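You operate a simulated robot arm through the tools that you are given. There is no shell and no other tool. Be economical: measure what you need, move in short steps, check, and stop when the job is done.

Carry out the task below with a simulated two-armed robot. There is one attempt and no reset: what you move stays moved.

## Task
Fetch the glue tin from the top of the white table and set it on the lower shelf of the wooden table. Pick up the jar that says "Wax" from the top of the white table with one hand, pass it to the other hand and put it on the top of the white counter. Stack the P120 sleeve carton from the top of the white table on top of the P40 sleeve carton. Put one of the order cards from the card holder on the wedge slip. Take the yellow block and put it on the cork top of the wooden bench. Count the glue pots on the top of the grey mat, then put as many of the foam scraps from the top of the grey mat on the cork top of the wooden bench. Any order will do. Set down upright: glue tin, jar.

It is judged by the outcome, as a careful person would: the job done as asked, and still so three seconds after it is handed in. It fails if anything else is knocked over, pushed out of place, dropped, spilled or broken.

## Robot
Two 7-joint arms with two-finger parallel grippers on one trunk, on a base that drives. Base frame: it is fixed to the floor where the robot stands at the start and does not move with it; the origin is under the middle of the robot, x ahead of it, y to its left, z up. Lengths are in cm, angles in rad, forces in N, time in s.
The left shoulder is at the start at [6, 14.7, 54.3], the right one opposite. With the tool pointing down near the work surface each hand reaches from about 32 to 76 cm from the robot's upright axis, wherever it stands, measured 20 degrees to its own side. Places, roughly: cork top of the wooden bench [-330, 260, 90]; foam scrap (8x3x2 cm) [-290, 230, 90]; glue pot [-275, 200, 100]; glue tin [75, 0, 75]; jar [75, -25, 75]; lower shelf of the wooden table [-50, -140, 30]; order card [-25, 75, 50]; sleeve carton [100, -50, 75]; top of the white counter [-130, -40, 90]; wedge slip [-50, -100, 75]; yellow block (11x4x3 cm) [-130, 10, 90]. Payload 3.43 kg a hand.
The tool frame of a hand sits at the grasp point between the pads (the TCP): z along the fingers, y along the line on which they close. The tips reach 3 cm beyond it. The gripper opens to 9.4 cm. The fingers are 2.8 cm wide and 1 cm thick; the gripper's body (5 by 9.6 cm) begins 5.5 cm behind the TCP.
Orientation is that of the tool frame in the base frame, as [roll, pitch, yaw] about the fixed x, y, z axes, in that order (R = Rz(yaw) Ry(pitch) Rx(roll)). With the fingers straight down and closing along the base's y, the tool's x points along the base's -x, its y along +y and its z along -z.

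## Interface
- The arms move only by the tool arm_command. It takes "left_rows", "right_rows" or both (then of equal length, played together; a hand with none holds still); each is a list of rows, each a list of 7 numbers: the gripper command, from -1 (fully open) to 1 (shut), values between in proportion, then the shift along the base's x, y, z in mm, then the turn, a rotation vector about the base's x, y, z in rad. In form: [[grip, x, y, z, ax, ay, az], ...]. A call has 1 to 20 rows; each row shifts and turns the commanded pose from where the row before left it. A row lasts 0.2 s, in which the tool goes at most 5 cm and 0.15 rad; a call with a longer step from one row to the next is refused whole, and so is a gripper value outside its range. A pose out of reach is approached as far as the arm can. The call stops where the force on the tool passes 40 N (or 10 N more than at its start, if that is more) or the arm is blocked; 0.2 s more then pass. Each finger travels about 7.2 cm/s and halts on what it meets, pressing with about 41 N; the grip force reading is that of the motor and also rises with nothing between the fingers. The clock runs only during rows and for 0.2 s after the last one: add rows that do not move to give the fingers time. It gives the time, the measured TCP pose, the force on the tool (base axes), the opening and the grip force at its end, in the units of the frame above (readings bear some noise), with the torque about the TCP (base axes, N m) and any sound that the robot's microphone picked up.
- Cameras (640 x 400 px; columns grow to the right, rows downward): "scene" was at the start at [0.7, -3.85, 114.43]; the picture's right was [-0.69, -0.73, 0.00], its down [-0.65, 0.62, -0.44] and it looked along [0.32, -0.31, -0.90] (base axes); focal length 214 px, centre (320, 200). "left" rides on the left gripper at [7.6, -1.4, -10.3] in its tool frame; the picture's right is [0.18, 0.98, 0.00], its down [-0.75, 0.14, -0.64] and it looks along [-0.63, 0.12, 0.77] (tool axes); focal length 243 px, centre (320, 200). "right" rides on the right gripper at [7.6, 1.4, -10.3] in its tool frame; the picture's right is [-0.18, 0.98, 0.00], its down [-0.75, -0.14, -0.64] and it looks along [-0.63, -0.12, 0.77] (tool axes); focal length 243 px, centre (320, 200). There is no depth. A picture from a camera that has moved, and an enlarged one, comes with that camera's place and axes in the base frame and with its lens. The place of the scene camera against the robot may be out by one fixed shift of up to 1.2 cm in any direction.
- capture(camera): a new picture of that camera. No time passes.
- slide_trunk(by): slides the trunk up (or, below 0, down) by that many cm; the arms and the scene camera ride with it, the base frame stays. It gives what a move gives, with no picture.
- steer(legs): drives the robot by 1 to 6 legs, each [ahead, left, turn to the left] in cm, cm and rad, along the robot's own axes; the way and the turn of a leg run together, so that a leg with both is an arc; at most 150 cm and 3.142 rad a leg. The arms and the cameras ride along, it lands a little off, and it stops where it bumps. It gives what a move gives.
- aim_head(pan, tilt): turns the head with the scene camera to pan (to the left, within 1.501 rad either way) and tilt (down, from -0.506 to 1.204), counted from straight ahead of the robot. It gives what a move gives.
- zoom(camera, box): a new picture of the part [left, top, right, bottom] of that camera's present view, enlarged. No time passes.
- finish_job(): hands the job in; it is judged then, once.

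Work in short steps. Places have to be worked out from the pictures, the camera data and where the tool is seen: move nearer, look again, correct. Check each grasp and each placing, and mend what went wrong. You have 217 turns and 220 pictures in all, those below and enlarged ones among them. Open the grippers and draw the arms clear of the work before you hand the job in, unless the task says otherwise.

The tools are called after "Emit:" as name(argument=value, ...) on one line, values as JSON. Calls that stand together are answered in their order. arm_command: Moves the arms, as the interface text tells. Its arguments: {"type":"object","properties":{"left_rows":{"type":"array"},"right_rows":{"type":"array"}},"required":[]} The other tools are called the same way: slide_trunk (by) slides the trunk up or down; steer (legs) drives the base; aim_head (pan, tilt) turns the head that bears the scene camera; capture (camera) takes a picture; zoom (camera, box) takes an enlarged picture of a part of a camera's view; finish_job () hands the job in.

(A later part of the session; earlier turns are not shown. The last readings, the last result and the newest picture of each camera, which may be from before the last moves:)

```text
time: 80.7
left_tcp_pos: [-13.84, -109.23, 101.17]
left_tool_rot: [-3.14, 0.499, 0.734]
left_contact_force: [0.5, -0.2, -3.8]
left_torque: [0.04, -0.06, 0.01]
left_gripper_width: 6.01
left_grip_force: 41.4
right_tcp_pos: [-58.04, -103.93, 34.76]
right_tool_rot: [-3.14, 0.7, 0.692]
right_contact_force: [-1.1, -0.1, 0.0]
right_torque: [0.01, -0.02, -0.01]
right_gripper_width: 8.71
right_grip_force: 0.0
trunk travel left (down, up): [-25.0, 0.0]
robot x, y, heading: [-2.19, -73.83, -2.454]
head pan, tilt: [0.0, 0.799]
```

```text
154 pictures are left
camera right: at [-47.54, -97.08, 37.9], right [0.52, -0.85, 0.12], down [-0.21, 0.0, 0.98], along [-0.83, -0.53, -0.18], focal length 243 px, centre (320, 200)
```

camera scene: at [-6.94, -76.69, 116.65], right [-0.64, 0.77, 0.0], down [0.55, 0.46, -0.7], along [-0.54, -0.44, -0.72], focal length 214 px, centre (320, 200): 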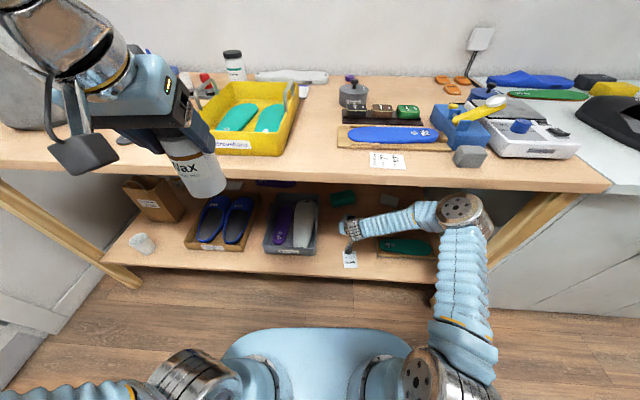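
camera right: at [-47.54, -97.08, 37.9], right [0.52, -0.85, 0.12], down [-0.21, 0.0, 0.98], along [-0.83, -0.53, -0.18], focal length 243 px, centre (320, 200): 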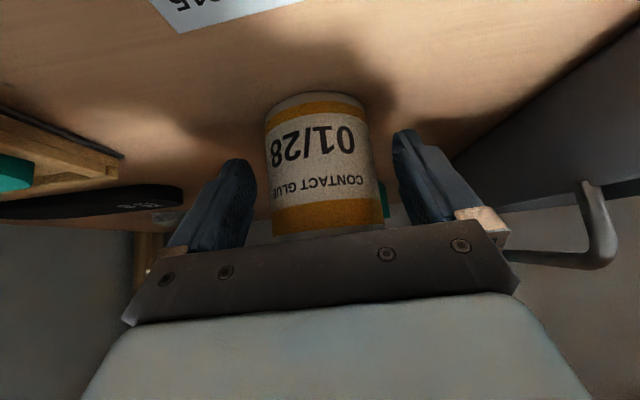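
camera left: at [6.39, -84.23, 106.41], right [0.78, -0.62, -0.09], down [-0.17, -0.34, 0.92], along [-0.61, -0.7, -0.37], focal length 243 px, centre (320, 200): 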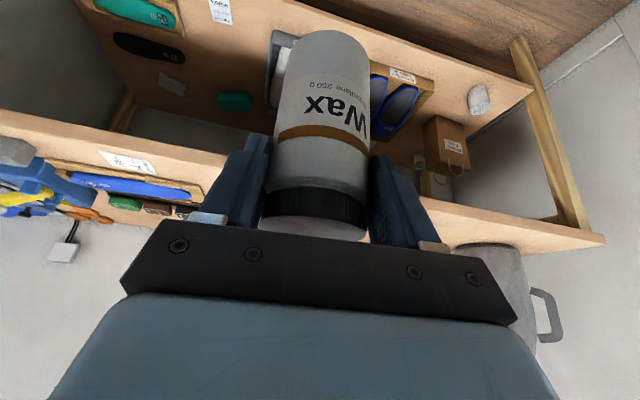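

The tin stands free. I withdraw along the tool axis and then back out.

Emit:
arm_command(right_rows=[[-0.85, 13, 11, 20, 0, 0, 0], [-0.85, 16, 14, 25, 0, 0, 0], [-0.85, 16, 14, 25, 0, 0, 0], [-0.85, 28, 24, 10, 0, 0, 0], [-0.85, 28, 24, 0, 0, 0, 0], [-0.85, 0, 0, 0, 0, 0, 0]])

Emit:
steer(legs=[[-22, 0, 0]])

Emit:
zoom(camera="scene", box=[120, 40, 560, 280])

```text
time: 82.1
left_tcp_pos: [-14.0, -109.13, 101.08]
left_tool_rot: [-3.14, 0.501, 0.732]
left_contact_force: [-0.6, -0.5, -3.6]
left_torque: [0.05, -0.09, 0.04]
left_gripper_width: 6.0
left_grip_force: 41.2
right_tcp_pos: [-47.95, -95.14, 42.9]
right_tool_rot: [-3.139, 0.7, 0.692]
right_contact_force: [-0.9, -0.7, 0.7]
right_torque: [0.03, -0.01, 0.0]
right_gripper_width: 8.7
right_grip_force: 0.0
trunk travel left (down, up): [-25.0, 0.0]
robot x, y, heading: [-2.22, -73.95, -2.45]
head pan, tilt: [0.0, 0.799]
```

```text
time: 83.8
left_tcp_pos: [3.04, -95.25, 101.08]
left_tool_rot: [-3.14, 0.5, 0.73]
left_contact_force: [0.6, 0.2, -2.5]
left_torque: [0.02, -0.03, -0.01]
left_gripper_width: 6.01
left_grip_force: 41.2
right_tcp_pos: [-31.03, -81.18, 42.87]
right_tool_rot: [-3.139, 0.7, 0.691]
right_contact_force: [-0.9, 0.3, 0.9]
right_torque: [-0.03, -0.01, 0.01]
right_gripper_width: 8.69
right_grip_force: 0.0
trunk travel left (down, up): [-25.0, 0.0]
robot x, y, heading: [14.57, -59.6, -2.448]
head pan, tilt: [0.0, 0.799]
```

```text
1.45 times, centred on (340, 160) of scene
camera zoom: at [10.03, -62.66, 116.67], right [-0.64, 0.77, 0.0], down [0.55, 0.46, -0.7], along [-0.54, -0.44, -0.72], focal length 312 px, centre (291, 258)
```

zoom: 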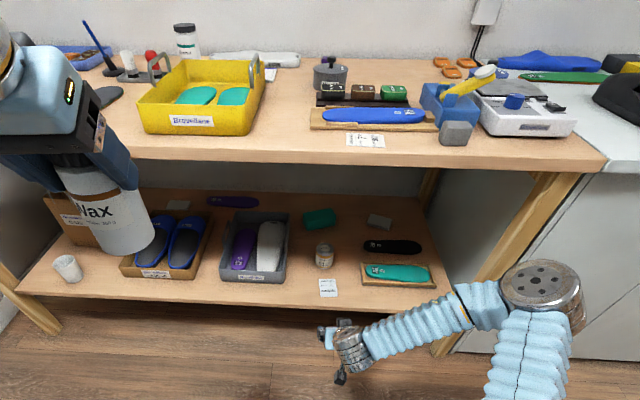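

The tin stands upright on the lower shelf. Now the hand-over: first I stage the right hand (yawed left, tilted to ~1.0 rad) at the right of the meeting point.

Emit:
arm_command(right_rows=[[-1, 12, 8, 45, 0, 0, 0.14], [-1, 12, 8, 45, 0, 0, 0.14], [-1, 12, 8, 45, 0, 0, 0.14], [-1, 12, 8, 45, 0, 0, 0.14], [-1, 12, 8, 45, 0, 0, 0.14], [-1, 12, 8, 45, -0.148, 0.026, 0], [-1, 12, 8, 45, -0.148, 0.026, 0], [-1, 12, 8, 45, 0, 0, 0], [-1, 12, 8, 45, 0, 0, 0], [-1, 12, 8, 40, 0, 0, 0], [-1, 12, 6, 40, 0, 0, 0], [-1, 13, 6, 6, 0, 0, 0], [-1, 0, 0, 0, 0, 0, 0]])

Emit:
capture(camera="scene")

```text
time: 86.6
left_tcp_pos: [3.04, -95.15, 101.03]
left_tool_rot: [-3.141, 0.498, 0.732]
left_contact_force: [-0.4, -0.3, -3.4]
left_torque: [0.06, 0.01, 0.0]
left_gripper_width: 6.01
left_grip_force: 41.2
right_tcp_pos: [-18.37, -72.65, 91.1]
right_tool_rot: [3.137, 1.001, 1.387]
right_contact_force: [0.8, 0.5, -1.1]
right_torque: [-0.01, -0.03, 0.01]
right_gripper_width: 9.4
right_grip_force: 0.0
right hand out of reach, approached as far as the arm can: row 5, 7, 12
trunk travel left (down, up): [-25.0, 0.0]
robot x, y, heading: [15.03, -59.84, -2.451]
head pan, tilt: [0.0, 0.799]
```

```text
152 pictures are left
camera scene: at [10.06, -62.64, 116.67], right [-0.64, 0.77, 0.0], down [0.55, 0.46, -0.7], along [-0.54, -0.44, -0.72], focal length 214 px, centre (320, 200)
```

scene: 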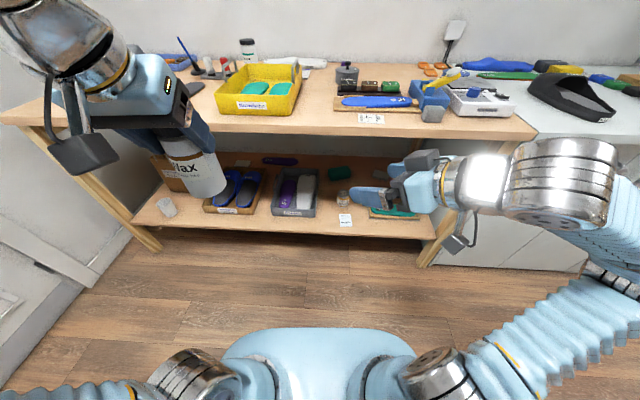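

The right hand is staged. Now I swing the jar to the meeting point with the left hand, yawed to the right.

Emit:
arm_command(left_rows=[[1, -40, 11, -7, 0, 0, -0.1], [1, -40, 11, -7, 0, 0, -0.1], [1, -40, 11, -7, 0, 0, -0.1], [1, -40, 11, -7, 0, 0, -0.1], [1, -40, 11, -8, 0, 0, -0.1], [1, -43, 12, -8, 0, 0, -0.1], [1, 0, 0, 0, 0, 0, 0]])

Emit:
capture(camera="scene")

Emit:
capture(camera="right")

```text
time: 88.2
left_tcp_pos: [-21.41, -88.37, 96.56]
left_tool_rot: [-3.14, 0.499, 0.128]
left_contact_force: [0.6, 0.3, -2.9]
left_torque: [-0.01, -0.05, -0.03]
left_gripper_width: 6.02
left_grip_force: 41.5
right_tcp_pos: [-18.26, -72.55, 91.22]
right_tool_rot: [3.14, 1.0, 1.388]
right_contact_force: [-0.5, -0.2, -0.2]
right_torque: [0.02, -0.02, 0.01]
right_gripper_width: 9.42
right_grip_force: 0.0
trunk travel left (down, up): [-25.0, 0.0]
robot x, y, heading: [14.66, -60.14, -2.458]
head pan, tilt: [0.0, 0.799]
```

```text
151 pictures are left
camera scene: at [10.01, -62.64, 116.67], right [-0.64, 0.77, 0.0], down [0.55, 0.46, -0.7], along [-0.54, -0.44, -0.72], focal length 214 px, centre (320, 200)
```

scene: 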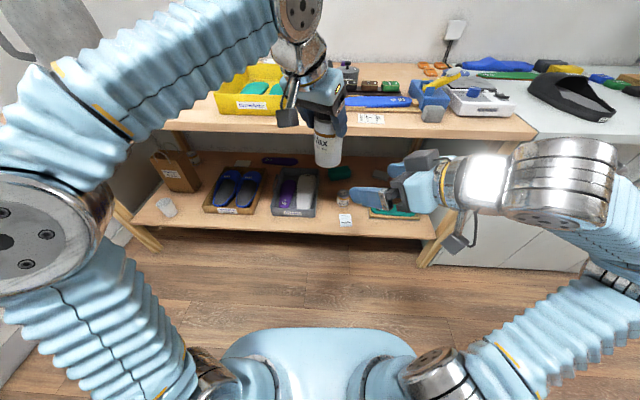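

```text
150 pictures are left
camera right: at [-14.67, -60.36, 90.36], right [0.95, -0.28, 0.16], down [-0.12, 0.16, 0.98], along [-0.3, -0.95, 0.12], focal length 243 px, centre (320, 200)
```

right: 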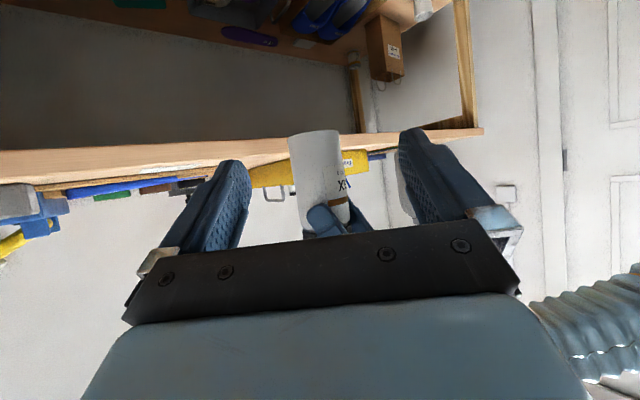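

Jar bottom is at z≈86, well aligned with the right gripper. I approach partway and check.

Emit:
arm_command(right_rows=[[-1, -5, -25, -1, 0, 0, 0], [-1, -5, -25, -1, 0, 0, 0], [-1, -5, -25, -2, 0, 0, 0], [-1, -5, -25, -2, 0, 0, 0], [-1, 0, 0, 0, 0, 0, 0]])

Emit:
capture(camera="right")

Emit:
zoom(camera="scene", box=[240, 20, 520, 240])

```text
time: 89.4
left_tcp_pos: [-21.19, -88.56, 96.5]
left_tool_rot: [-3.139, 0.498, 0.13]
left_contact_force: [-0.4, 0.5, -2.5]
left_torque: [0.0, -0.04, -0.02]
left_gripper_width: 6.0
left_grip_force: 41.3
right_tcp_pos: [-20.45, -82.63, 90.46]
right_tool_rot: [3.141, 1.003, 1.388]
right_contact_force: [0.2, -0.3, 0.4]
right_torque: [0.03, -0.01, 0.01]
right_gripper_width: 9.39
right_grip_force: 0.1
trunk travel left (down, up): [-25.0, 0.0]
robot x, y, heading: [14.67, -60.09, -2.455]
head pan, tilt: [0.0, 0.799]
```

```text
149 pictures are left
camera right: at [-16.7, -70.43, 89.68], right [0.95, -0.28, 0.16], down [-0.12, 0.16, 0.98], along [-0.3, -0.95, 0.12], focal length 243 px, centre (320, 200)
```

right: 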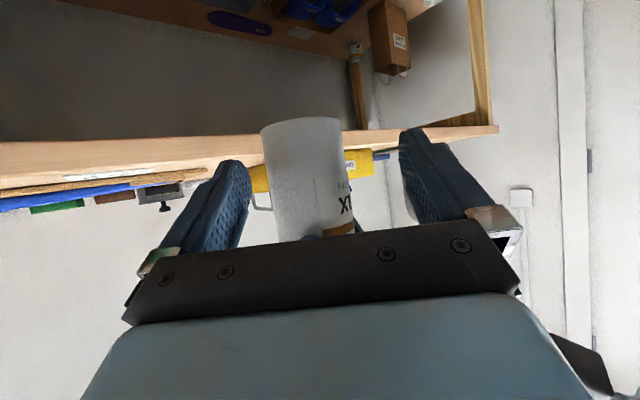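

```text
1.82 times, centred on (380, 130) of scene
camera zoom: at [10.04, -62.65, 116.67], right [-0.64, 0.77, 0.0], down [0.55, 0.46, -0.7], along [-0.54, -0.44, -0.72], focal length 390 px, centre (211, 327)
```

zoom: 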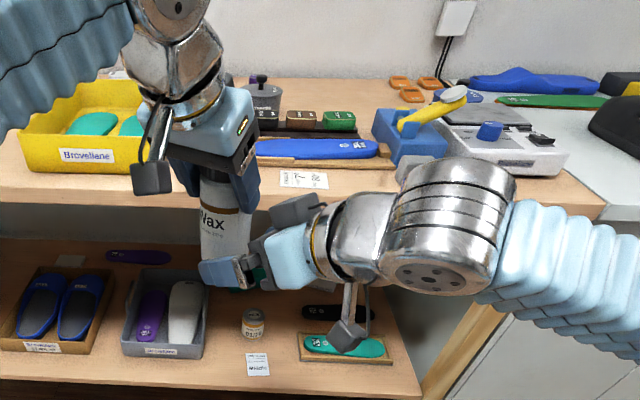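

The jar sits ~1.4 cm to the image-left of the right gripper's line; I shift that way and advance 2 cm, then check.

Emit:
arm_command(right_rows=[[-1, -13, 4, 0, 0, 0, 0], [-1, -4, -20, 0, 0, 0, 0], [-1, 0, 0, 0, 0, 0, 0]])

Emit:
capture(camera="right")

Emit:
zoom(camera="scene", box=[270, 60, 450, 200])

Emit:
capture(camera="left")

```text
time: 90.2
left_tcp_pos: [-21.3, -88.57, 96.56]
left_tool_rot: [-3.14, 0.497, 0.131]
left_contact_force: [-0.7, 0.0, -3.3]
left_torque: [-0.02, -0.05, 0.02]
left_gripper_width: 5.98
left_grip_force: 41.0
right_tcp_pos: [-22.03, -84.33, 90.63]
right_tool_rot: [-3.141, 1.002, 1.386]
right_contact_force: [0.1, 0.0, -1.1]
right_torque: [-0.02, 0.0, 0.02]
right_gripper_width: 9.4
right_grip_force: 0.0
trunk travel left (down, up): [-25.0, 0.0]
robot x, y, heading: [14.73, -59.77, -2.455]
head pan, tilt: [0.0, 0.799]
```

```text
147 pictures are left
camera right: at [-18.41, -72.08, 89.77], right [0.95, -0.28, 0.16], down [-0.11, 0.16, 0.98], along [-0.29, -0.95, 0.12], focal length 243 px, centre (320, 200)
```

right: 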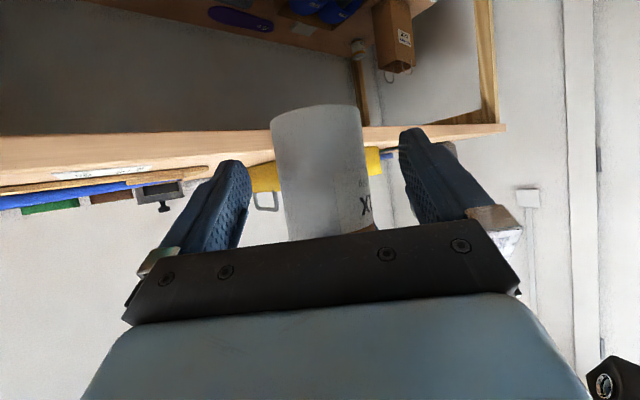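

```text
2.86 times, centred on (360, 130) of scene
camera zoom: at [10.04, -62.65, 116.67], right [-0.64, 0.77, 0.0], down [0.55, 0.46, -0.7], along [-0.54, -0.44, -0.72], focal length 613 px, centre (206, 400)
```

zoom: 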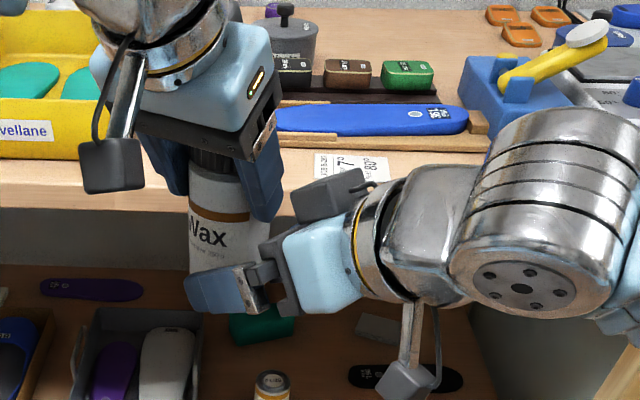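

```text
145 pictures are left
camera left: at [-9.97, -85.69, 101.95], right [0.29, -0.95, -0.09], down [-0.33, -0.19, 0.92], along [-0.9, -0.24, -0.37], focal length 243 px, centre (320, 200)
```

left: 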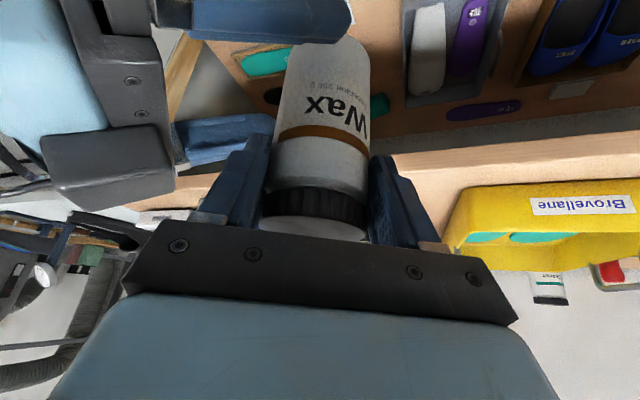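

The left camera shows the right fingers straddling the jar below the left fingers. I advance 1.3 cm more and close the right gripper.

Emit:
arm_command(right_rows=[[-1, -2, -13, 0, 0, 0, 0], [-1, 0, 0, 0, 0, 0, 0]])

Emit:
capture(camera="left")

Emit:
zoom(camera="scene", box=[270, 60, 450, 200])

```text
time: 90.8
left_tcp_pos: [-21.21, -88.57, 96.62]
left_tool_rot: [-3.139, 0.498, 0.131]
left_contact_force: [-0.4, 0.2, -2.4]
left_torque: [0.0, -0.06, 0.0]
left_gripper_width: 6.01
left_grip_force: 40.7
right_tcp_pos: [-22.23, -85.51, 90.5]
right_tool_rot: [3.139, 1.0, 1.388]
right_contact_force: [-0.6, 0.3, -1.3]
right_torque: [-0.02, 0.0, 0.0]
right_gripper_width: 9.41
right_grip_force: 0.0
trunk travel left (down, up): [-25.0, 0.0]
robot x, y, heading: [14.73, -59.91, -2.452]
head pan, tilt: [0.0, 0.799]
```

```text
144 pictures are left
camera left: at [-9.97, -85.69, 101.95], right [0.29, -0.95, -0.09], down [-0.33, -0.19, 0.92], along [-0.9, -0.24, -0.37], focal length 243 px, centre (320, 200)
```

left: 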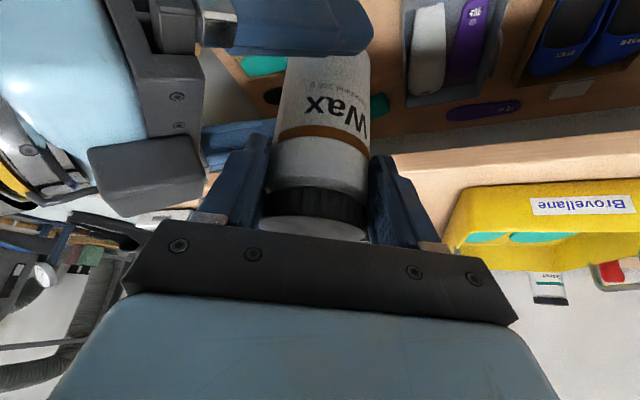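

```text
2.86 times, centred on (360, 130) of scene
camera zoom: at [10.04, -62.65, 116.67], right [-0.64, 0.77, 0.0], down [0.55, 0.46, -0.7], along [-0.54, -0.44, -0.72], focal length 613 px, centre (206, 400)
```

zoom: 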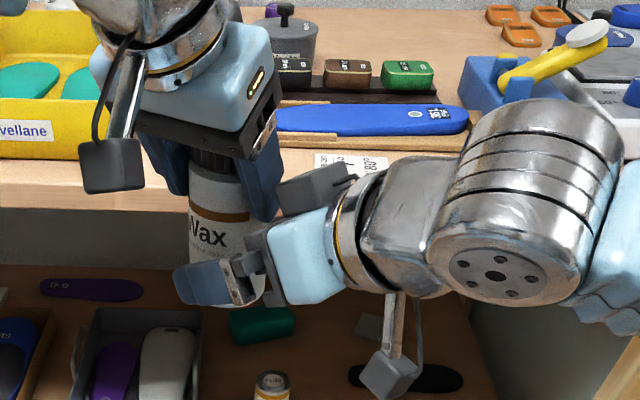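

Good coverage. I close the right gripper on the jar in steps.

Emit:
arm_command(right_rows=[[-0.3, 0, 0, 0, 0, 0, 0], [0, 0, 0, 0, 0, 0, 0], [0.4, 0, 0, 0, 0, 0, 0], [1, 0, 0, 0, 0, 0, 0], [1, 0, 0, 0, 0, 0, 0], [1, 0, 0, 0, 0, 0, 0]])

Emit:
capture(camera="left")

Emit:
capture(camera="right")

```text
time: 92.2
left_tcp_pos: [-21.46, -88.47, 96.57]
left_tool_rot: [-3.14, 0.498, 0.129]
left_contact_force: [24.3, -0.4, -3.5]
left_torque: [0.0, -1.18, -0.14]
left_gripper_width: 5.98
left_grip_force: 40.9
right_tcp_pos: [-22.39, -85.44, 90.43]
right_tool_rot: [3.141, 1.001, 1.385]
right_contact_force: [-24.1, 0.5, 0.6]
right_torque: [-0.03, -0.43, -0.59]
right_gripper_width: 6.01
right_grip_force: 41.1
trunk travel left (down, up): [-25.0, 0.0]
robot x, y, heading: [14.88, -59.98, -2.454]
head pan, tilt: [0.0, 0.799]
```

```text
142 pictures are left
camera left: at [-9.93, -85.69, 101.96], right [0.29, -0.95, -0.09], down [-0.33, -0.19, 0.92], along [-0.9, -0.24, -0.37], focal length 243 px, centre (320, 200)
```

left: 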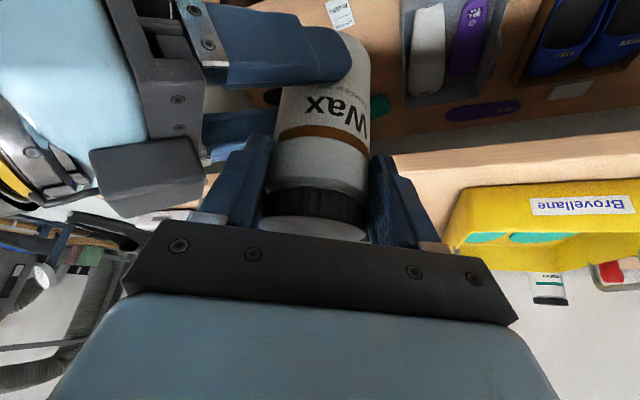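

```text
141 pictures are left
camera right: at [-18.69, -73.33, 89.74], right [0.95, -0.28, 0.16], down [-0.12, 0.16, 0.98], along [-0.3, -0.95, 0.12], focal length 243 px, centre (320, 200)
```

right: 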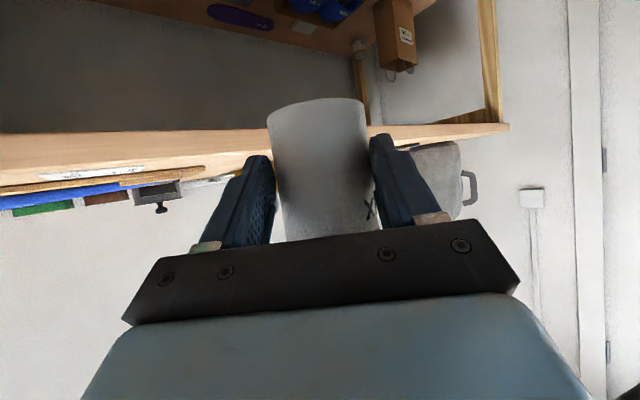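

Both hands hold it, with ~24 N of strain along x. I relieve it by moving the right hand -3 mm in x.

Emit:
arm_command(right_rows=[[1, -3, 0, 0, 0, 0, 0], [1, 0, 0, 0, 0, 0, 0]])

```text
time: 92.8
left_tcp_pos: [-21.34, -88.55, 96.64]
left_tool_rot: [-3.14, 0.501, 0.131]
left_contact_force: [11.8, -2.9, -1.4]
left_torque: [-0.03, -0.81, 0.03]
left_gripper_width: 6.01
left_grip_force: 41.2
right_tcp_pos: [-22.51, -85.55, 90.41]
right_tool_rot: [3.14, 1.003, 1.39]
right_contact_force: [-12.3, 2.0, 0.2]
right_torque: [-0.14, 0.12, -0.35]
right_gripper_width: 6.01
right_grip_force: 41.3
trunk travel left (down, up): [-25.0, 0.0]
robot x, y, heading: [14.76, -59.73, -2.453]
head pan, tilt: [0.0, 0.799]
```

Emit:
arm_command(right_rows=[[1, -3, 0, 0, 0, 0, 0], [1, 0, 0, 0, 0, 0, 0], [1, 0, 0, 0, 0, 0, 0], [1, 0, 0, 0, 0, 0, 0], [1, 0, 0, 0, 0, 0, 0], [1, 0, 0, 0, 0, 0, 0]], left_rows=[[1, 0, 0, 0, 0, 0, 0], [1, 0, 0, 0, 0, 0, 0], [0, 0, 0, 0, 0, 0, 0], [-0.5, 0, 0, 0, 0, 0, 0], [-0.5, 0, 0, 0, 0, 0, 0], [-0.5, 0, 0, 0, 0, 0, 0]])

Emit:
capture(camera="left")

```text
time: 94.2
left_tcp_pos: [-21.2, -88.5, 96.71]
left_tool_rot: [-3.138, 0.498, 0.132]
left_contact_force: [0.8, 0.5, 0.2]
left_torque: [0.0, 0.0, 0.0]
left_gripper_width: 7.06
left_grip_force: 0.2
right_tcp_pos: [-22.83, -85.57, 90.54]
right_tool_rot: [3.141, 1.0, 1.389]
right_contact_force: [-0.2, -0.3, 0.4]
right_torque: [0.14, -0.01, 0.01]
right_gripper_width: 5.99
right_grip_force: 40.9
trunk travel left (down, up): [-25.0, 0.0]
robot x, y, heading: [15.0, -59.82, -2.461]
head pan, tilt: [0.0, 0.799]
```

```text
140 pictures are left
camera left: at [-9.97, -85.68, 101.96], right [0.29, -0.95, -0.09], down [-0.33, -0.19, 0.92], along [-0.9, -0.24, -0.37], focal length 243 px, centre (320, 200)
```

left: 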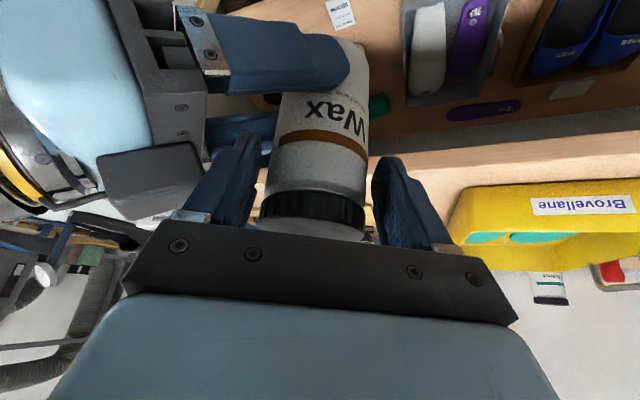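

The right hand holds the jar. I withdraw the left hand along its axis.

Emit:
arm_command(left_rows=[[-0.5, 12, 1, 22, 0, 0, 0], [-0.5, 14, 2, 26, 0, 0, 0], [-0.5, 14, 2, 26, 0, 0, 0], [-0.5, 30, 0, 10, 0, 0, 0], [-0.5, 40, -10, 0, 0, 0, 0.1], [-0.5, 40, -15, 0, 0, 0, 0.1], [-0.5, 40, -15, 0, 0, 0, 0.1], [-0.5, 0, 0, 0, 0, 0, 0]])

Emit:
capture(camera="scene")

Emit:
capture(camera="right")

```text
time: 96.0
left_tcp_pos: [-2.31, -91.98, 105.15]
left_tool_rot: [-3.14, 0.499, 0.432]
left_contact_force: [1.4, -0.1, -0.5]
left_torque: [-0.02, -0.01, -0.01]
left_gripper_width: 7.05
left_grip_force: 0.0
right_tcp_pos: [-22.82, -85.69, 90.56]
right_tool_rot: [3.141, 0.998, 1.389]
right_contact_force: [0.0, 0.0, -0.2]
right_torque: [0.12, 0.01, 0.01]
right_gripper_width: 6.0
right_grip_force: 41.5
trunk travel left (down, up): [-25.0, 0.0]
robot x, y, heading: [14.37, -59.53, -2.455]
head pan, tilt: [0.0, 0.799]
```

```text
139 pictures are left
camera scene: at [10.06, -62.65, 116.67], right [-0.64, 0.77, 0.0], down [0.55, 0.46, -0.7], along [-0.54, -0.44, -0.72], focal length 214 px, centre (320, 200)
```

scene: 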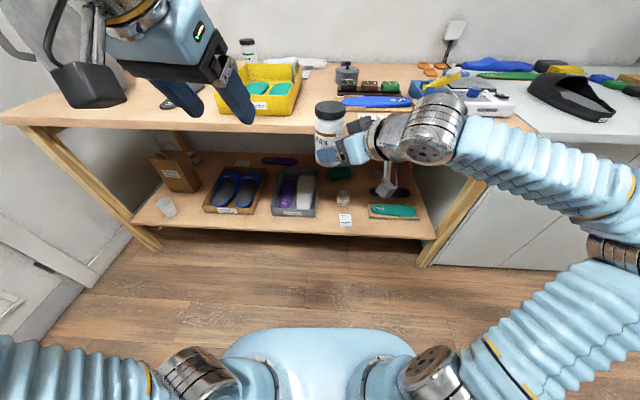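

```text
138 pictures are left
camera right: at [-19.16, -73.34, 89.76], right [0.95, -0.28, 0.16], down [-0.11, 0.16, 0.98], along [-0.29, -0.95, 0.12], focal length 243 px, centre (320, 200)
```

right: 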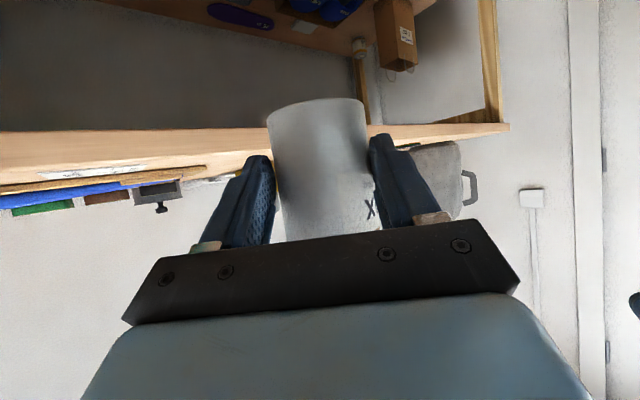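

Handover done; the jar is upright in the right hand. I drive right along toward the white counter and look.

Emit:
steer(legs=[[0, -75, 0]])

Emit:
aim_head(pan=-0.35, tilt=0.6)

Emit:
capture(camera="scene")

```text
time: 100.1
left_tcp_pos: [-50.17, -34.07, 105.18]
left_tool_rot: [-3.14, 0.5, 0.43]
left_contact_force: [-0.3, 0.1, 0.0]
left_torque: [-0.01, 0.02, 0.01]
left_gripper_width: 7.02
left_grip_force: 0.2
right_tcp_pos: [-70.72, -27.6, 90.46]
right_tool_rot: [3.14, 0.999, 1.39]
right_contact_force: [0.3, -1.3, 0.7]
right_torque: [0.08, 0.0, -0.03]
right_gripper_width: 6.01
right_grip_force: 40.9
trunk travel left (down, up): [-25.0, 0.0]
robot x, y, heading: [-33.22, -1.96, -2.446]
head pan, tilt: [0.0, 0.799]
```

```text
time: 100.9
left_tcp_pos: [-50.09, -34.2, 104.97]
left_tool_rot: [-3.139, 0.498, 0.432]
left_contact_force: [-0.2, -0.1, -0.8]
left_torque: [-0.01, 0.0, 0.04]
left_gripper_width: 7.06
left_grip_force: 0.0
right_tcp_pos: [-70.67, -27.62, 90.45]
right_tool_rot: [3.14, 1.0, 1.387]
right_contact_force: [-0.2, 0.0, -0.8]
right_torque: [0.1, -0.03, -0.02]
right_gripper_width: 6.0
right_grip_force: 40.8
trunk travel left (down, up): [-25.0, 0.0]
robot x, y, heading: [-33.27, -1.52, -2.446]
head pan, tilt: [-0.351, 0.6]
```

```text
137 pictures are left
camera scene: at [-39.94, -2.51, 118.35], right [-0.33, 0.94, 0.0], down [0.53, 0.19, -0.82], along [-0.78, -0.28, -0.57], focal length 214 px, centre (320, 200)
```

scene: 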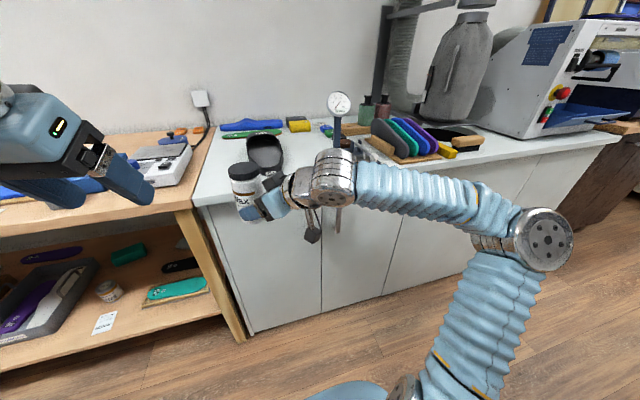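

Emit:
zoom(camera="scene", box=[190, 80, 510, 260])

```text
2.00 times, centred on (350, 170) of scene
camera zoom: at [-39.94, -2.51, 118.35], right [-0.33, 0.94, 0.0], down [0.53, 0.19, -0.82], along [-0.78, -0.28, -0.57], focal length 429 px, centre (260, 260)
```

zoom: 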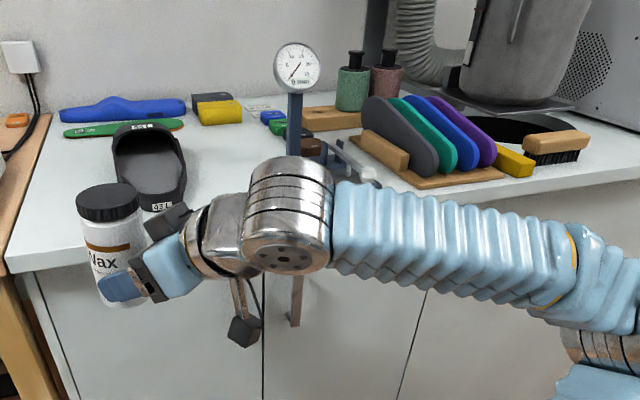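

I lower the right hand 18 cm (in front of the counter) to see the counter top behind it.

Emit:
arm_command(right_rows=[[1, 0, 0, -45, 0, 0, 0], [1, 0, 0, -45, 0, 0, 0], [1, 0, 0, -45, 0, 0, 0], [1, 0, 0, -45, 0, 0, 0], [1, 0, 0, 0, 0, 0, 0]])

Emit:
zoom(camera="scene", box=[190, 80, 510, 280])

Emit:
capture(camera="left")

```text
time: 102.1
left_tcp_pos: [-50.26, -34.07, 105.09]
left_tool_rot: [-3.139, 0.499, 0.432]
left_contact_force: [-0.2, -0.2, 0.2]
left_torque: [-0.01, 0.02, -0.02]
left_gripper_width: 7.07
left_grip_force: 0.1
right_tcp_pos: [-70.54, -27.58, 72.6]
right_tool_rot: [3.138, 1.001, 1.388]
right_contact_force: [-0.4, -0.9, -0.4]
right_torque: [0.08, -0.04, 0.03]
right_gripper_width: 6.01
right_grip_force: 40.8
trunk travel left (down, up): [-25.0, 0.0]
robot x, y, heading: [-33.15, -2.18, -2.453]
head pan, tilt: [-0.351, 0.6]
```

```text
2.00 times, centred on (350, 180) of scene
camera zoom: at [-39.97, -2.5, 118.36], right [-0.33, 0.94, 0.0], down [0.53, 0.19, -0.82], along [-0.78, -0.28, -0.57], focal length 429 px, centre (260, 240)
```

zoom: 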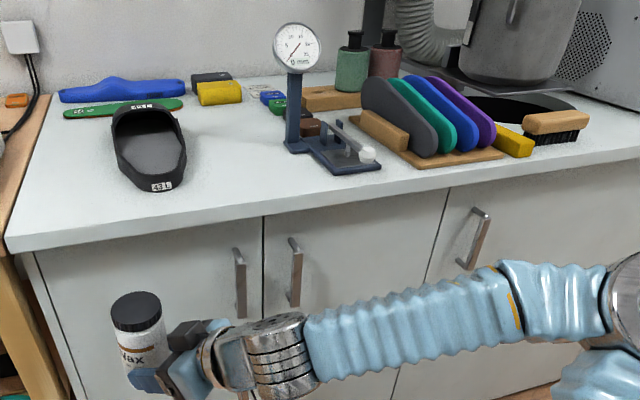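

```text
134 pictures are left
camera left: at [-40.29, -28.03, 110.44], right [0.56, -0.83, -0.09], down [-0.26, -0.28, 0.92], along [-0.79, -0.49, -0.37], focal length 243 px, centre (320, 200)
```

left: 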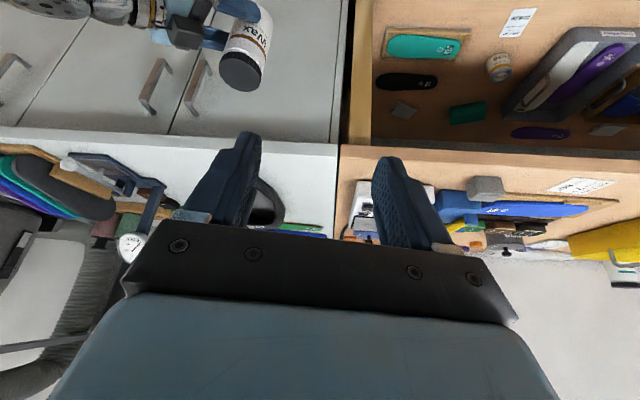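

The counter top is at z≈83; free area right of the black sandal. I raise the jar, yaw the right hand to face forward, then drive closer.

Emit:
arm_command(right_rows=[[1, 0, 0, 48, 0, 0, 0], [1, 0, 0, 48, 0, 0, 0], [1, 0, 0, 48, 0, 0, 0], [1, 0, 0, 48, 0, 0, 0], [1, 0, 0, 25, 0, 0, 0], [1, -13, 15, 0, 0, 0, -0.14], [1, -13, 15, 0, 0, 0, -0.14], [1, -13, 15, 0, 0, 0, -0.14], [1, -13, 15, 0, 0, 0, -0.14], [1, -13, 15, 0, 0, 0, -0.14], [1, 0, 0, 0, 0, 0, 0]])

Emit:
steer(legs=[[17, -10, 0]])

Emit:
capture(camera="scene")

Emit:
capture(camera="right")

```text
time: 104.5
left_tcp_pos: [-50.28, -34.03, 105.07]
left_tool_rot: [-3.138, 0.498, 0.431]
left_contact_force: [0.0, 0.6, 0.0]
left_torque: [0.01, -0.02, 0.03]
left_gripper_width: 7.04
left_grip_force: 0.0
right_tcp_pos: [-77.19, -20.09, 94.19]
right_tool_rot: [-3.141, 1.0, 0.686]
right_contact_force: [-0.1, 0.2, -2.9]
right_torque: [0.08, -0.08, -0.01]
right_gripper_width: 6.01
right_grip_force: 41.2
trunk travel left (down, up): [-25.0, 0.0]
robot x, y, heading: [-33.29, -1.63, -2.452]
head pan, tilt: [-0.351, 0.6]
```

```text
time: 106.1
left_tcp_pos: [-69.78, -37.35, 105.11]
left_tool_rot: [-3.14, 0.5, 0.434]
left_contact_force: [-0.5, 0.6, -0.1]
left_torque: [0.0, 0.0, -0.02]
left_gripper_width: 7.06
left_grip_force: 0.0
right_tcp_pos: [-96.7, -23.34, 94.29]
right_tool_rot: [-3.141, 1.001, 0.69]
right_contact_force: [0.2, 0.7, -3.0]
right_torque: [0.07, -0.11, 0.01]
right_gripper_width: 6.01
right_grip_force: 41.1
trunk travel left (down, up): [-25.0, 0.0]
robot x, y, heading: [-52.89, -4.9, -2.452]
head pan, tilt: [-0.351, 0.6]
```

```text
133 pictures are left
camera scene: at [-59.51, -5.74, 118.36], right [-0.33, 0.94, 0.0], down [0.53, 0.19, -0.83], along [-0.78, -0.28, -0.56], focal length 214 px, centre (320, 200)
```

scene: 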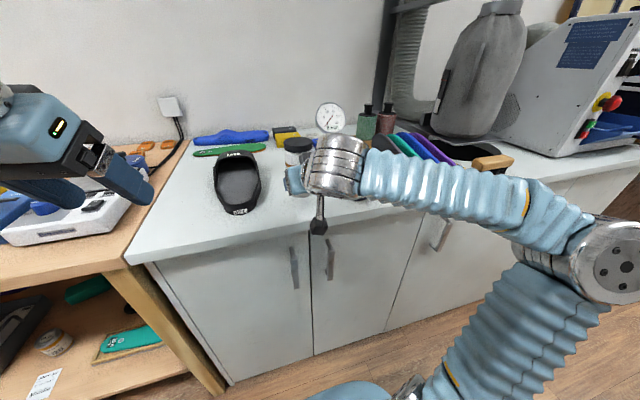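

```text
132 pictures are left
camera right: at [-86.03, -16.47, 93.48], right [0.55, -0.82, 0.16], down [0.01, 0.19, 0.98], along [-0.84, -0.54, 0.12], focal length 243 px, centre (320, 200)
```

right: 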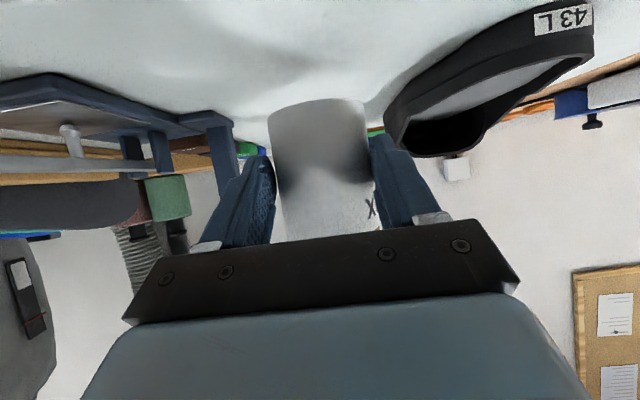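

The jar heads between sandal and gauge. I advance 8.5 cm, 1.5 cm right, and lower to just above the counter.

Emit:
arm_command(right_rows=[[1, -25, -14, 0, 0, 0, 0], [1, -25, -14, 0, 0, 0, 0], [1, -25, -14, 0, 0, 0, 0], [1, 0, 0, -25, 0, 0, 0], [1, 0, 0, -15, 0, 0, 0], [1, 0, 0, 0, 0, 0, 0]])

Emit:
capture(camera="right")

Emit:
zoom(camera="scene", box=[150, 100, 400, 280])

```text
time: 107.5
left_tcp_pos: [-69.68, -37.23, 105.13]
left_tool_rot: [-3.139, 0.501, 0.433]
left_contact_force: [0.4, 0.2, 0.1]
left_torque: [0.0, 0.0, 0.01]
left_gripper_width: 7.07
left_grip_force: 0.0
right_tcp_pos: [-104.2, -27.65, 90.66]
right_tool_rot: [-3.141, 1.008, 0.693]
right_contact_force: [-9.4, -1.1, 27.2]
right_torque: [0.15, 0.67, 0.05]
right_gripper_width: 5.98
right_grip_force: 41.0
trunk travel left (down, up): [-25.0, 0.0]
robot x, y, heading: [-52.55, -5.21, -2.448]
head pan, tilt: [-0.351, 0.6]
```

```text
131 pictures are left
camera right: at [-93.52, -20.66, 89.73], right [0.55, -0.82, 0.16], down [0.02, 0.2, 0.98], along [-0.83, -0.54, 0.13], focal length 243 px, centre (320, 200)
```

right: 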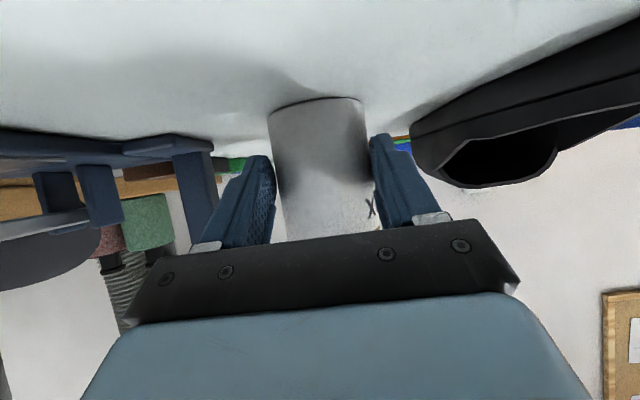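

```text
2.22 times, centred on (275, 190) of scene
camera zoom: at [-59.43, -5.68, 118.42], right [-0.33, 0.94, 0.0], down [0.53, 0.19, -0.83], along [-0.78, -0.28, -0.56], focal length 477 px, centre (420, 222)
```

zoom: 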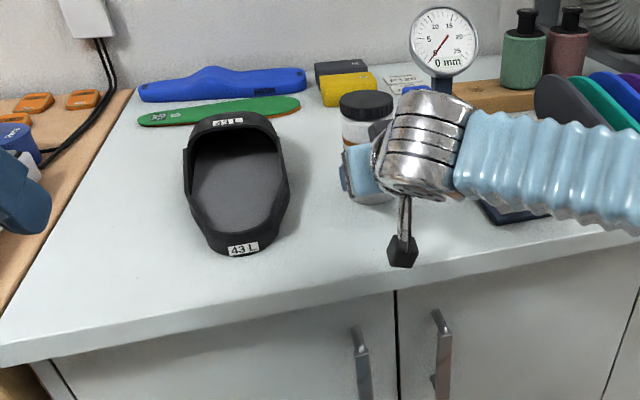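

Contact at 27 N: the counter is at z≈86. I relieve 2 mm and open.

Emit:
arm_command(right_rows=[[1, 0, 0, 3, 0, 0, 0], [1, 0, 0, 0, 0, 0, 0]])

Emit:
zoom(camera="right", box=[220, 60, 420, 240])

```text
time: 108.1
left_tcp_pos: [-69.7, -37.27, 105.11]
left_tool_rot: [-3.141, 0.502, 0.433]
left_contact_force: [0.3, 0.5, 0.4]
left_torque: [-0.03, -0.01, 0.0]
left_gripper_width: 7.08
left_grip_force: 0.1
right_tcp_pos: [-104.17, -27.53, 90.51]
right_tool_rot: [3.141, 1.001, 0.691]
right_contact_force: [-5.2, -5.0, 17.3]
right_torque: [-0.15, 0.95, 0.19]
right_gripper_width: 6.02
right_grip_force: 40.8
trunk travel left (down, up): [-25.0, 0.0]
robot x, y, heading: [-52.73, -5.19, -2.454]
head pan, tilt: [-0.351, 0.6]
```

```text
2.22 times, centred on (320, 150) of right
camera zoom: at [-93.47, -20.66, 89.82], right [0.55, -0.82, 0.15], down [0.01, 0.19, 0.98], along [-0.83, -0.54, 0.12], focal length 539 px, centre (320, 311)
```

zoom: 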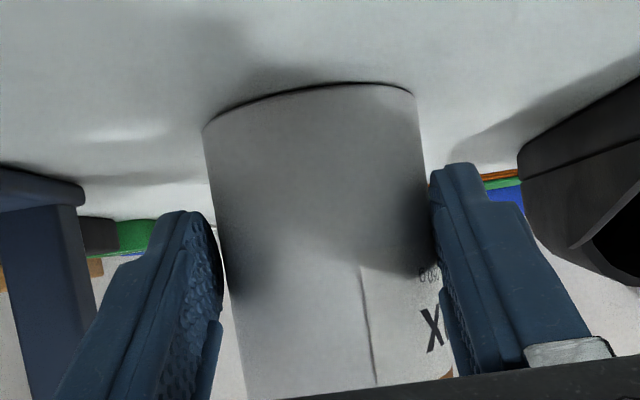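

Emit:
arm_command(right_rows=[[1, 0, 0, 1, 0, 0, 0], [0.2, 0, 0, 0, 0, 0, 0], [-0.4, 0, 0, 0, 0, 0, 0], [-0.8, 0, 0, 0, 0, 0, 0], [-0.8, 0, 0, 0, 0, 0, 0]])

Emit:
capture(camera="right")

```text
time: 109.3
left_tcp_pos: [-69.76, -37.29, 105.05]
left_tool_rot: [-3.139, 0.499, 0.433]
left_contact_force: [-0.3, 0.3, 0.8]
left_torque: [0.0, -0.02, 0.02]
left_gripper_width: 7.08
left_grip_force: 0.2
right_tcp_pos: [-104.17, -27.56, 90.68]
right_tool_rot: [-3.141, 1.0, 0.69]
right_contact_force: [0.1, -0.3, -0.6]
right_torque: [0.0, 0.01, 0.0]
right_gripper_width: 8.45
right_grip_force: 0.0
trunk travel left (down, up): [-25.0, 0.0]
robot x, y, heading: [-52.65, -5.18, -2.452]
head pan, tilt: [-0.351, 0.6]
```

```text
128 pictures are left
camera right: at [-93.52, -20.62, 89.85], right [0.55, -0.82, 0.16], down [0.01, 0.19, 0.98], along [-0.84, -0.54, 0.12], focal length 243 px, centre (320, 200)
```

right: 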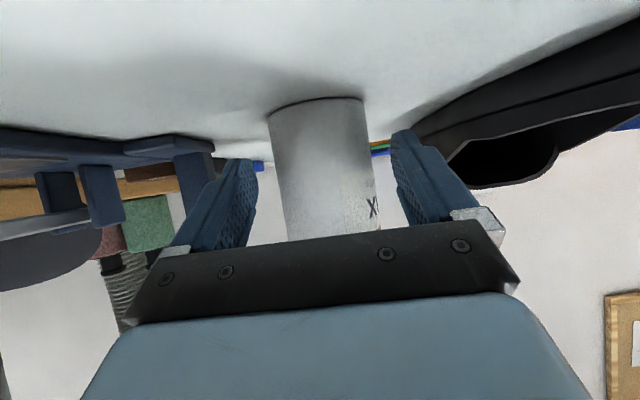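

Jar stands. I withdraw the right hand straight back.

Emit:
arm_command(right_rows=[[-0.8, 15, 13, 2, 0, 0, 0], [-0.8, 23, 19, 6, 0, 0, 0], [-0.8, 31, 26, 10, 0, 0, 0], [-0.8, 31, 26, 10, 0, 0, 0], [-0.8, 0, 0, 0, 0, 0, 0]])

Emit:
zoom(camera="scene", box=[150, 80, 540, 280])

```text
time: 110.5
left_tcp_pos: [-69.8, -37.29, 105.12]
left_tool_rot: [-3.14, 0.498, 0.432]
left_contact_force: [1.4, -0.3, -0.1]
left_torque: [0.01, -0.01, -0.01]
left_gripper_width: 7.05
left_grip_force: 0.2
right_tcp_pos: [-94.37, -19.24, 93.44]
right_tool_rot: [3.141, 0.999, 0.689]
right_contact_force: [0.6, 0.4, 0.5]
right_torque: [-0.03, 0.05, 0.01]
right_gripper_width: 8.42
right_grip_force: 0.0
trunk travel left (down, up): [-25.0, 0.0]
robot x, y, heading: [-52.29, -5.27, -2.449]
head pan, tilt: [-0.351, 0.6]
```

```text
1.64 times, centred on (345, 180) of scene
camera zoom: at [-59.51, -5.72, 118.36], right [-0.33, 0.94, 0.0], down [0.53, 0.19, -0.83], along [-0.78, -0.28, -0.56], focal length 352 px, centre (279, 233)
```

zoom: 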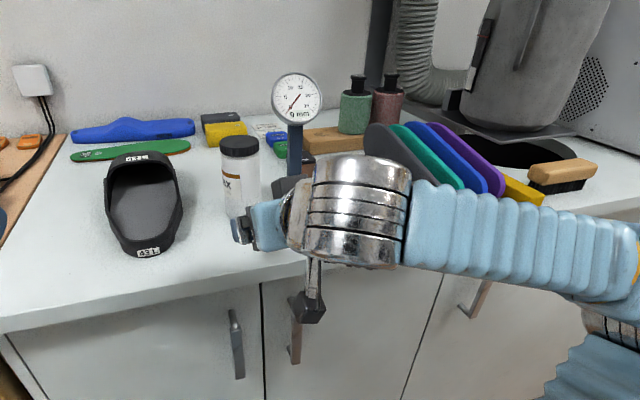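

The jar stands on the counter. Next the order card: I back off, move right and turn to face the card holder.

Emit:
steer(legs=[[-20, 0, 0], [0, -40, 0], [0, 0, 3.13]])

Emit:
aim_head(pan=0, tilt=0.8)

Emit:
capture(camera="scene")

```text
time: 121.5
left_tcp_pos: [-44.99, 70.23, 105.04]
left_tool_rot: [-3.14, 0.499, -2.726]
left_contact_force: [0.4, 0.7, -0.2]
left_torque: [-0.03, 0.0, -0.02]
left_gripper_width: 7.06
left_grip_force: 0.0
right_tcp_pos: [-20.96, 51.73, 93.46]
right_tool_rot: [3.14, 1.001, -2.469]
right_contact_force: [-0.5, 0.1, -0.4]
right_torque: [-0.01, 0.03, 0.02]
right_gripper_width: 8.44
right_grip_force: 0.1
trunk travel left (down, up): [-25.0, 0.0]
robot x, y, heading: [-62.52, 38.21, 0.676]
head pan, tilt: [-0.351, 0.6]
```

```text
time: 122.3
left_tcp_pos: [-45.19, 70.14, 105.09]
left_tool_rot: [-3.14, 0.499, -2.726]
left_contact_force: [0.2, -0.7, -0.5]
left_torque: [0.02, 0.0, 0.01]
left_gripper_width: 7.06
left_grip_force: 0.0
right_tcp_pos: [-20.95, 51.67, 93.34]
right_tool_rot: [3.14, 1.001, -2.469]
right_contact_force: [1.0, 0.1, 0.7]
right_torque: [0.0, -0.01, -0.02]
right_gripper_width: 8.47
right_grip_force: 0.2
trunk travel left (down, up): [-25.0, 0.0]
robot x, y, heading: [-62.77, 38.12, 0.671]
head pan, tilt: [0.0, 0.799]
```

```text
126 pictures are left
camera scene: at [-59.64, 41.86, 116.67], right [0.62, -0.78, 0.0], down [-0.56, -0.45, -0.7], along [0.55, 0.43, -0.72], focal length 214 px, centre (320, 200)
```

scene: 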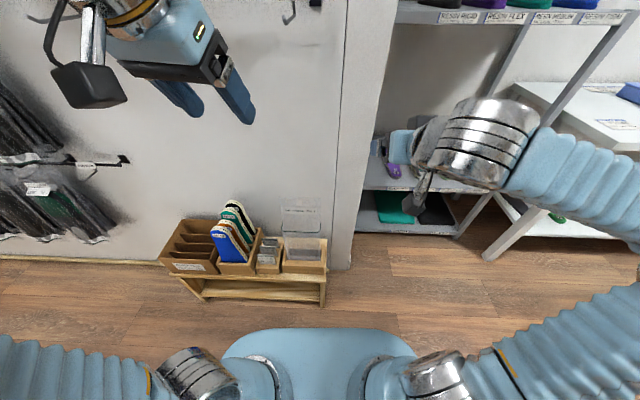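

The card holder stands on a low stand ahead. I zoom on it.

Emit:
zoom(camera="scene", box=[150, 190, 340, 310])

```text
3.33 times, centred on (245, 250) of scene
camera zoom: at [-59.64, 41.86, 116.67], right [0.62, -0.78, 0.0], down [-0.56, -0.45, -0.7], along [0.55, 0.43, -0.72], focal length 715 px, centre (570, 33)
```

zoom: 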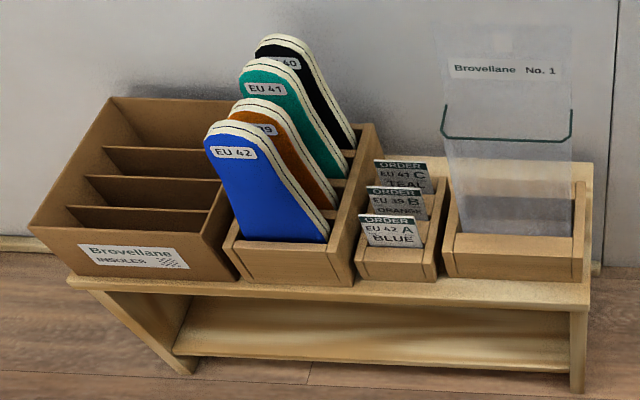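

Cards A, B, C stand in a small holder near (-39,84), tops at z≈43, ~3.5 cm apart. I'll pinch card A front-to-back with the left hand. I shift the base and reorient the left tool (vertical, closing front-back, camera on the left).

Emit:
steer(legs=[[0, 6, 0]])

Emit:
arm_command(left_rows=[[-0.5, 0, 0, -45, -0.05, 0.114, 0], [-0.5, 0, 0, -45, -0.05, 0.114, 0], [-0.5, 0, 0, -45, -0.05, 0.114, 0], [-0.5, 0, 0, -45, -0.05, 0.114, 0], [-0.5, 0, 0, -45, 0, 0, -0.13], [-0.5, 0, 0, -45, 0, 0, -0.13], [-0.5, 0, 0, 0, 0, 0, -0.13], [-0.5, 0, 0, 0, 0, 0, -0.13], [-0.5, 0, 0, 0, 0, 0, -0.13], [-0.5, 0, 0, 0, 0, 0, -0.13], [-0.5, 0, 0, 0, 0, 0, -0.13], [-0.5, 0, 0, 0, 0, 0, -0.13], [-0.5, 0, 0, 0, 0, 0, -0.13], [-0.5, 0, 0, 0, 0, 0, -0.147], [-0.5, 0, 0, 0, 0, 0, 0]])

Emit:
capture(camera="scene")

Emit:
capture(camera="left")

```text
time: 123.3
left_tcp_pos: [-48.89, 74.82, 105.13]
left_tool_rot: [-3.138, 0.499, -2.726]
left_contact_force: [0.7, -0.4, 0.8]
left_torque: [0.03, 0.0, 0.02]
left_gripper_width: 7.04
left_grip_force: 0.1
right_tcp_pos: [-24.56, 56.33, 93.44]
right_tool_rot: [-3.141, 0.999, -2.471]
right_contact_force: [0.5, -0.3, 0.2]
right_torque: [0.02, 0.0, 0.03]
right_gripper_width: 8.47
right_grip_force: 0.1
trunk travel left (down, up): [-25.0, 0.0]
robot x, y, heading: [-66.59, 43.07, 0.678]
head pan, tilt: [0.0, 0.799]
```

```text
time: 126.5
left_tcp_pos: [-48.87, 74.7, 78.12]
left_tool_rot: [3.141, 0.002, 2.238]
left_contact_force: [1.1, -0.1, 0.2]
left_torque: [0.02, -0.04, -0.01]
left_gripper_width: 7.05
left_grip_force: 0.1
right_tcp_pos: [-24.69, 56.36, 93.41]
right_tool_rot: [-3.142, 1.0, -2.468]
right_contact_force: [0.2, 0.5, 0.5]
right_torque: [0.02, -0.04, 0.01]
right_gripper_width: 8.49
right_grip_force: 0.1
trunk travel left (down, up): [-25.0, 0.0]
robot x, y, heading: [-66.54, 42.85, 0.675]
head pan, tilt: [0.0, 0.799]
```

```text
124 pictures are left
camera scene: at [-63.38, 46.54, 116.67], right [0.62, -0.78, 0.0], down [-0.56, -0.45, -0.7], along [0.54, 0.44, -0.72], focal length 214 px, centre (320, 200)
```

scene: 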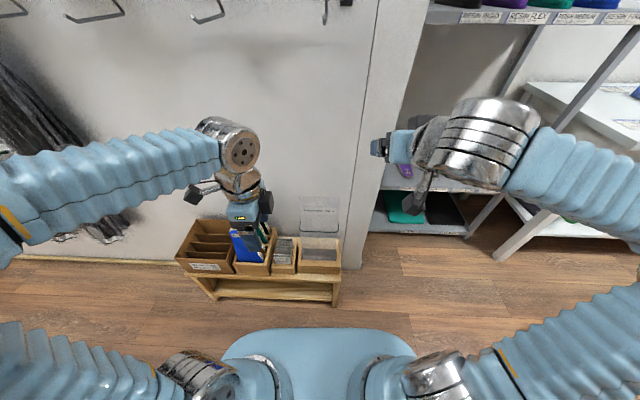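

```text
123 pictures are left
camera left: at [-54.69, 79.85, 88.36], right [0.66, 0.75, 0.0], down [0.58, -0.5, 0.64], along [0.48, -0.42, -0.77], focal length 243 px, centre (320, 200)
```

left: 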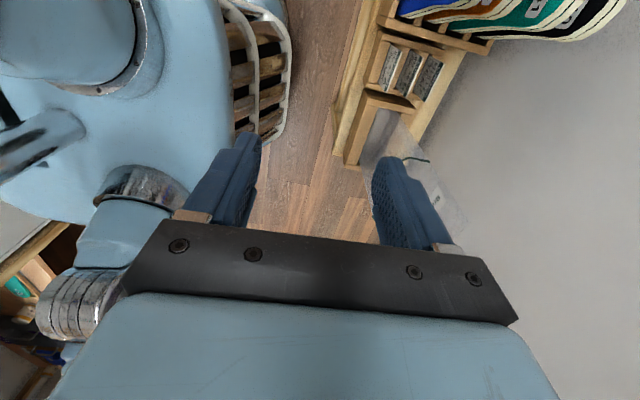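

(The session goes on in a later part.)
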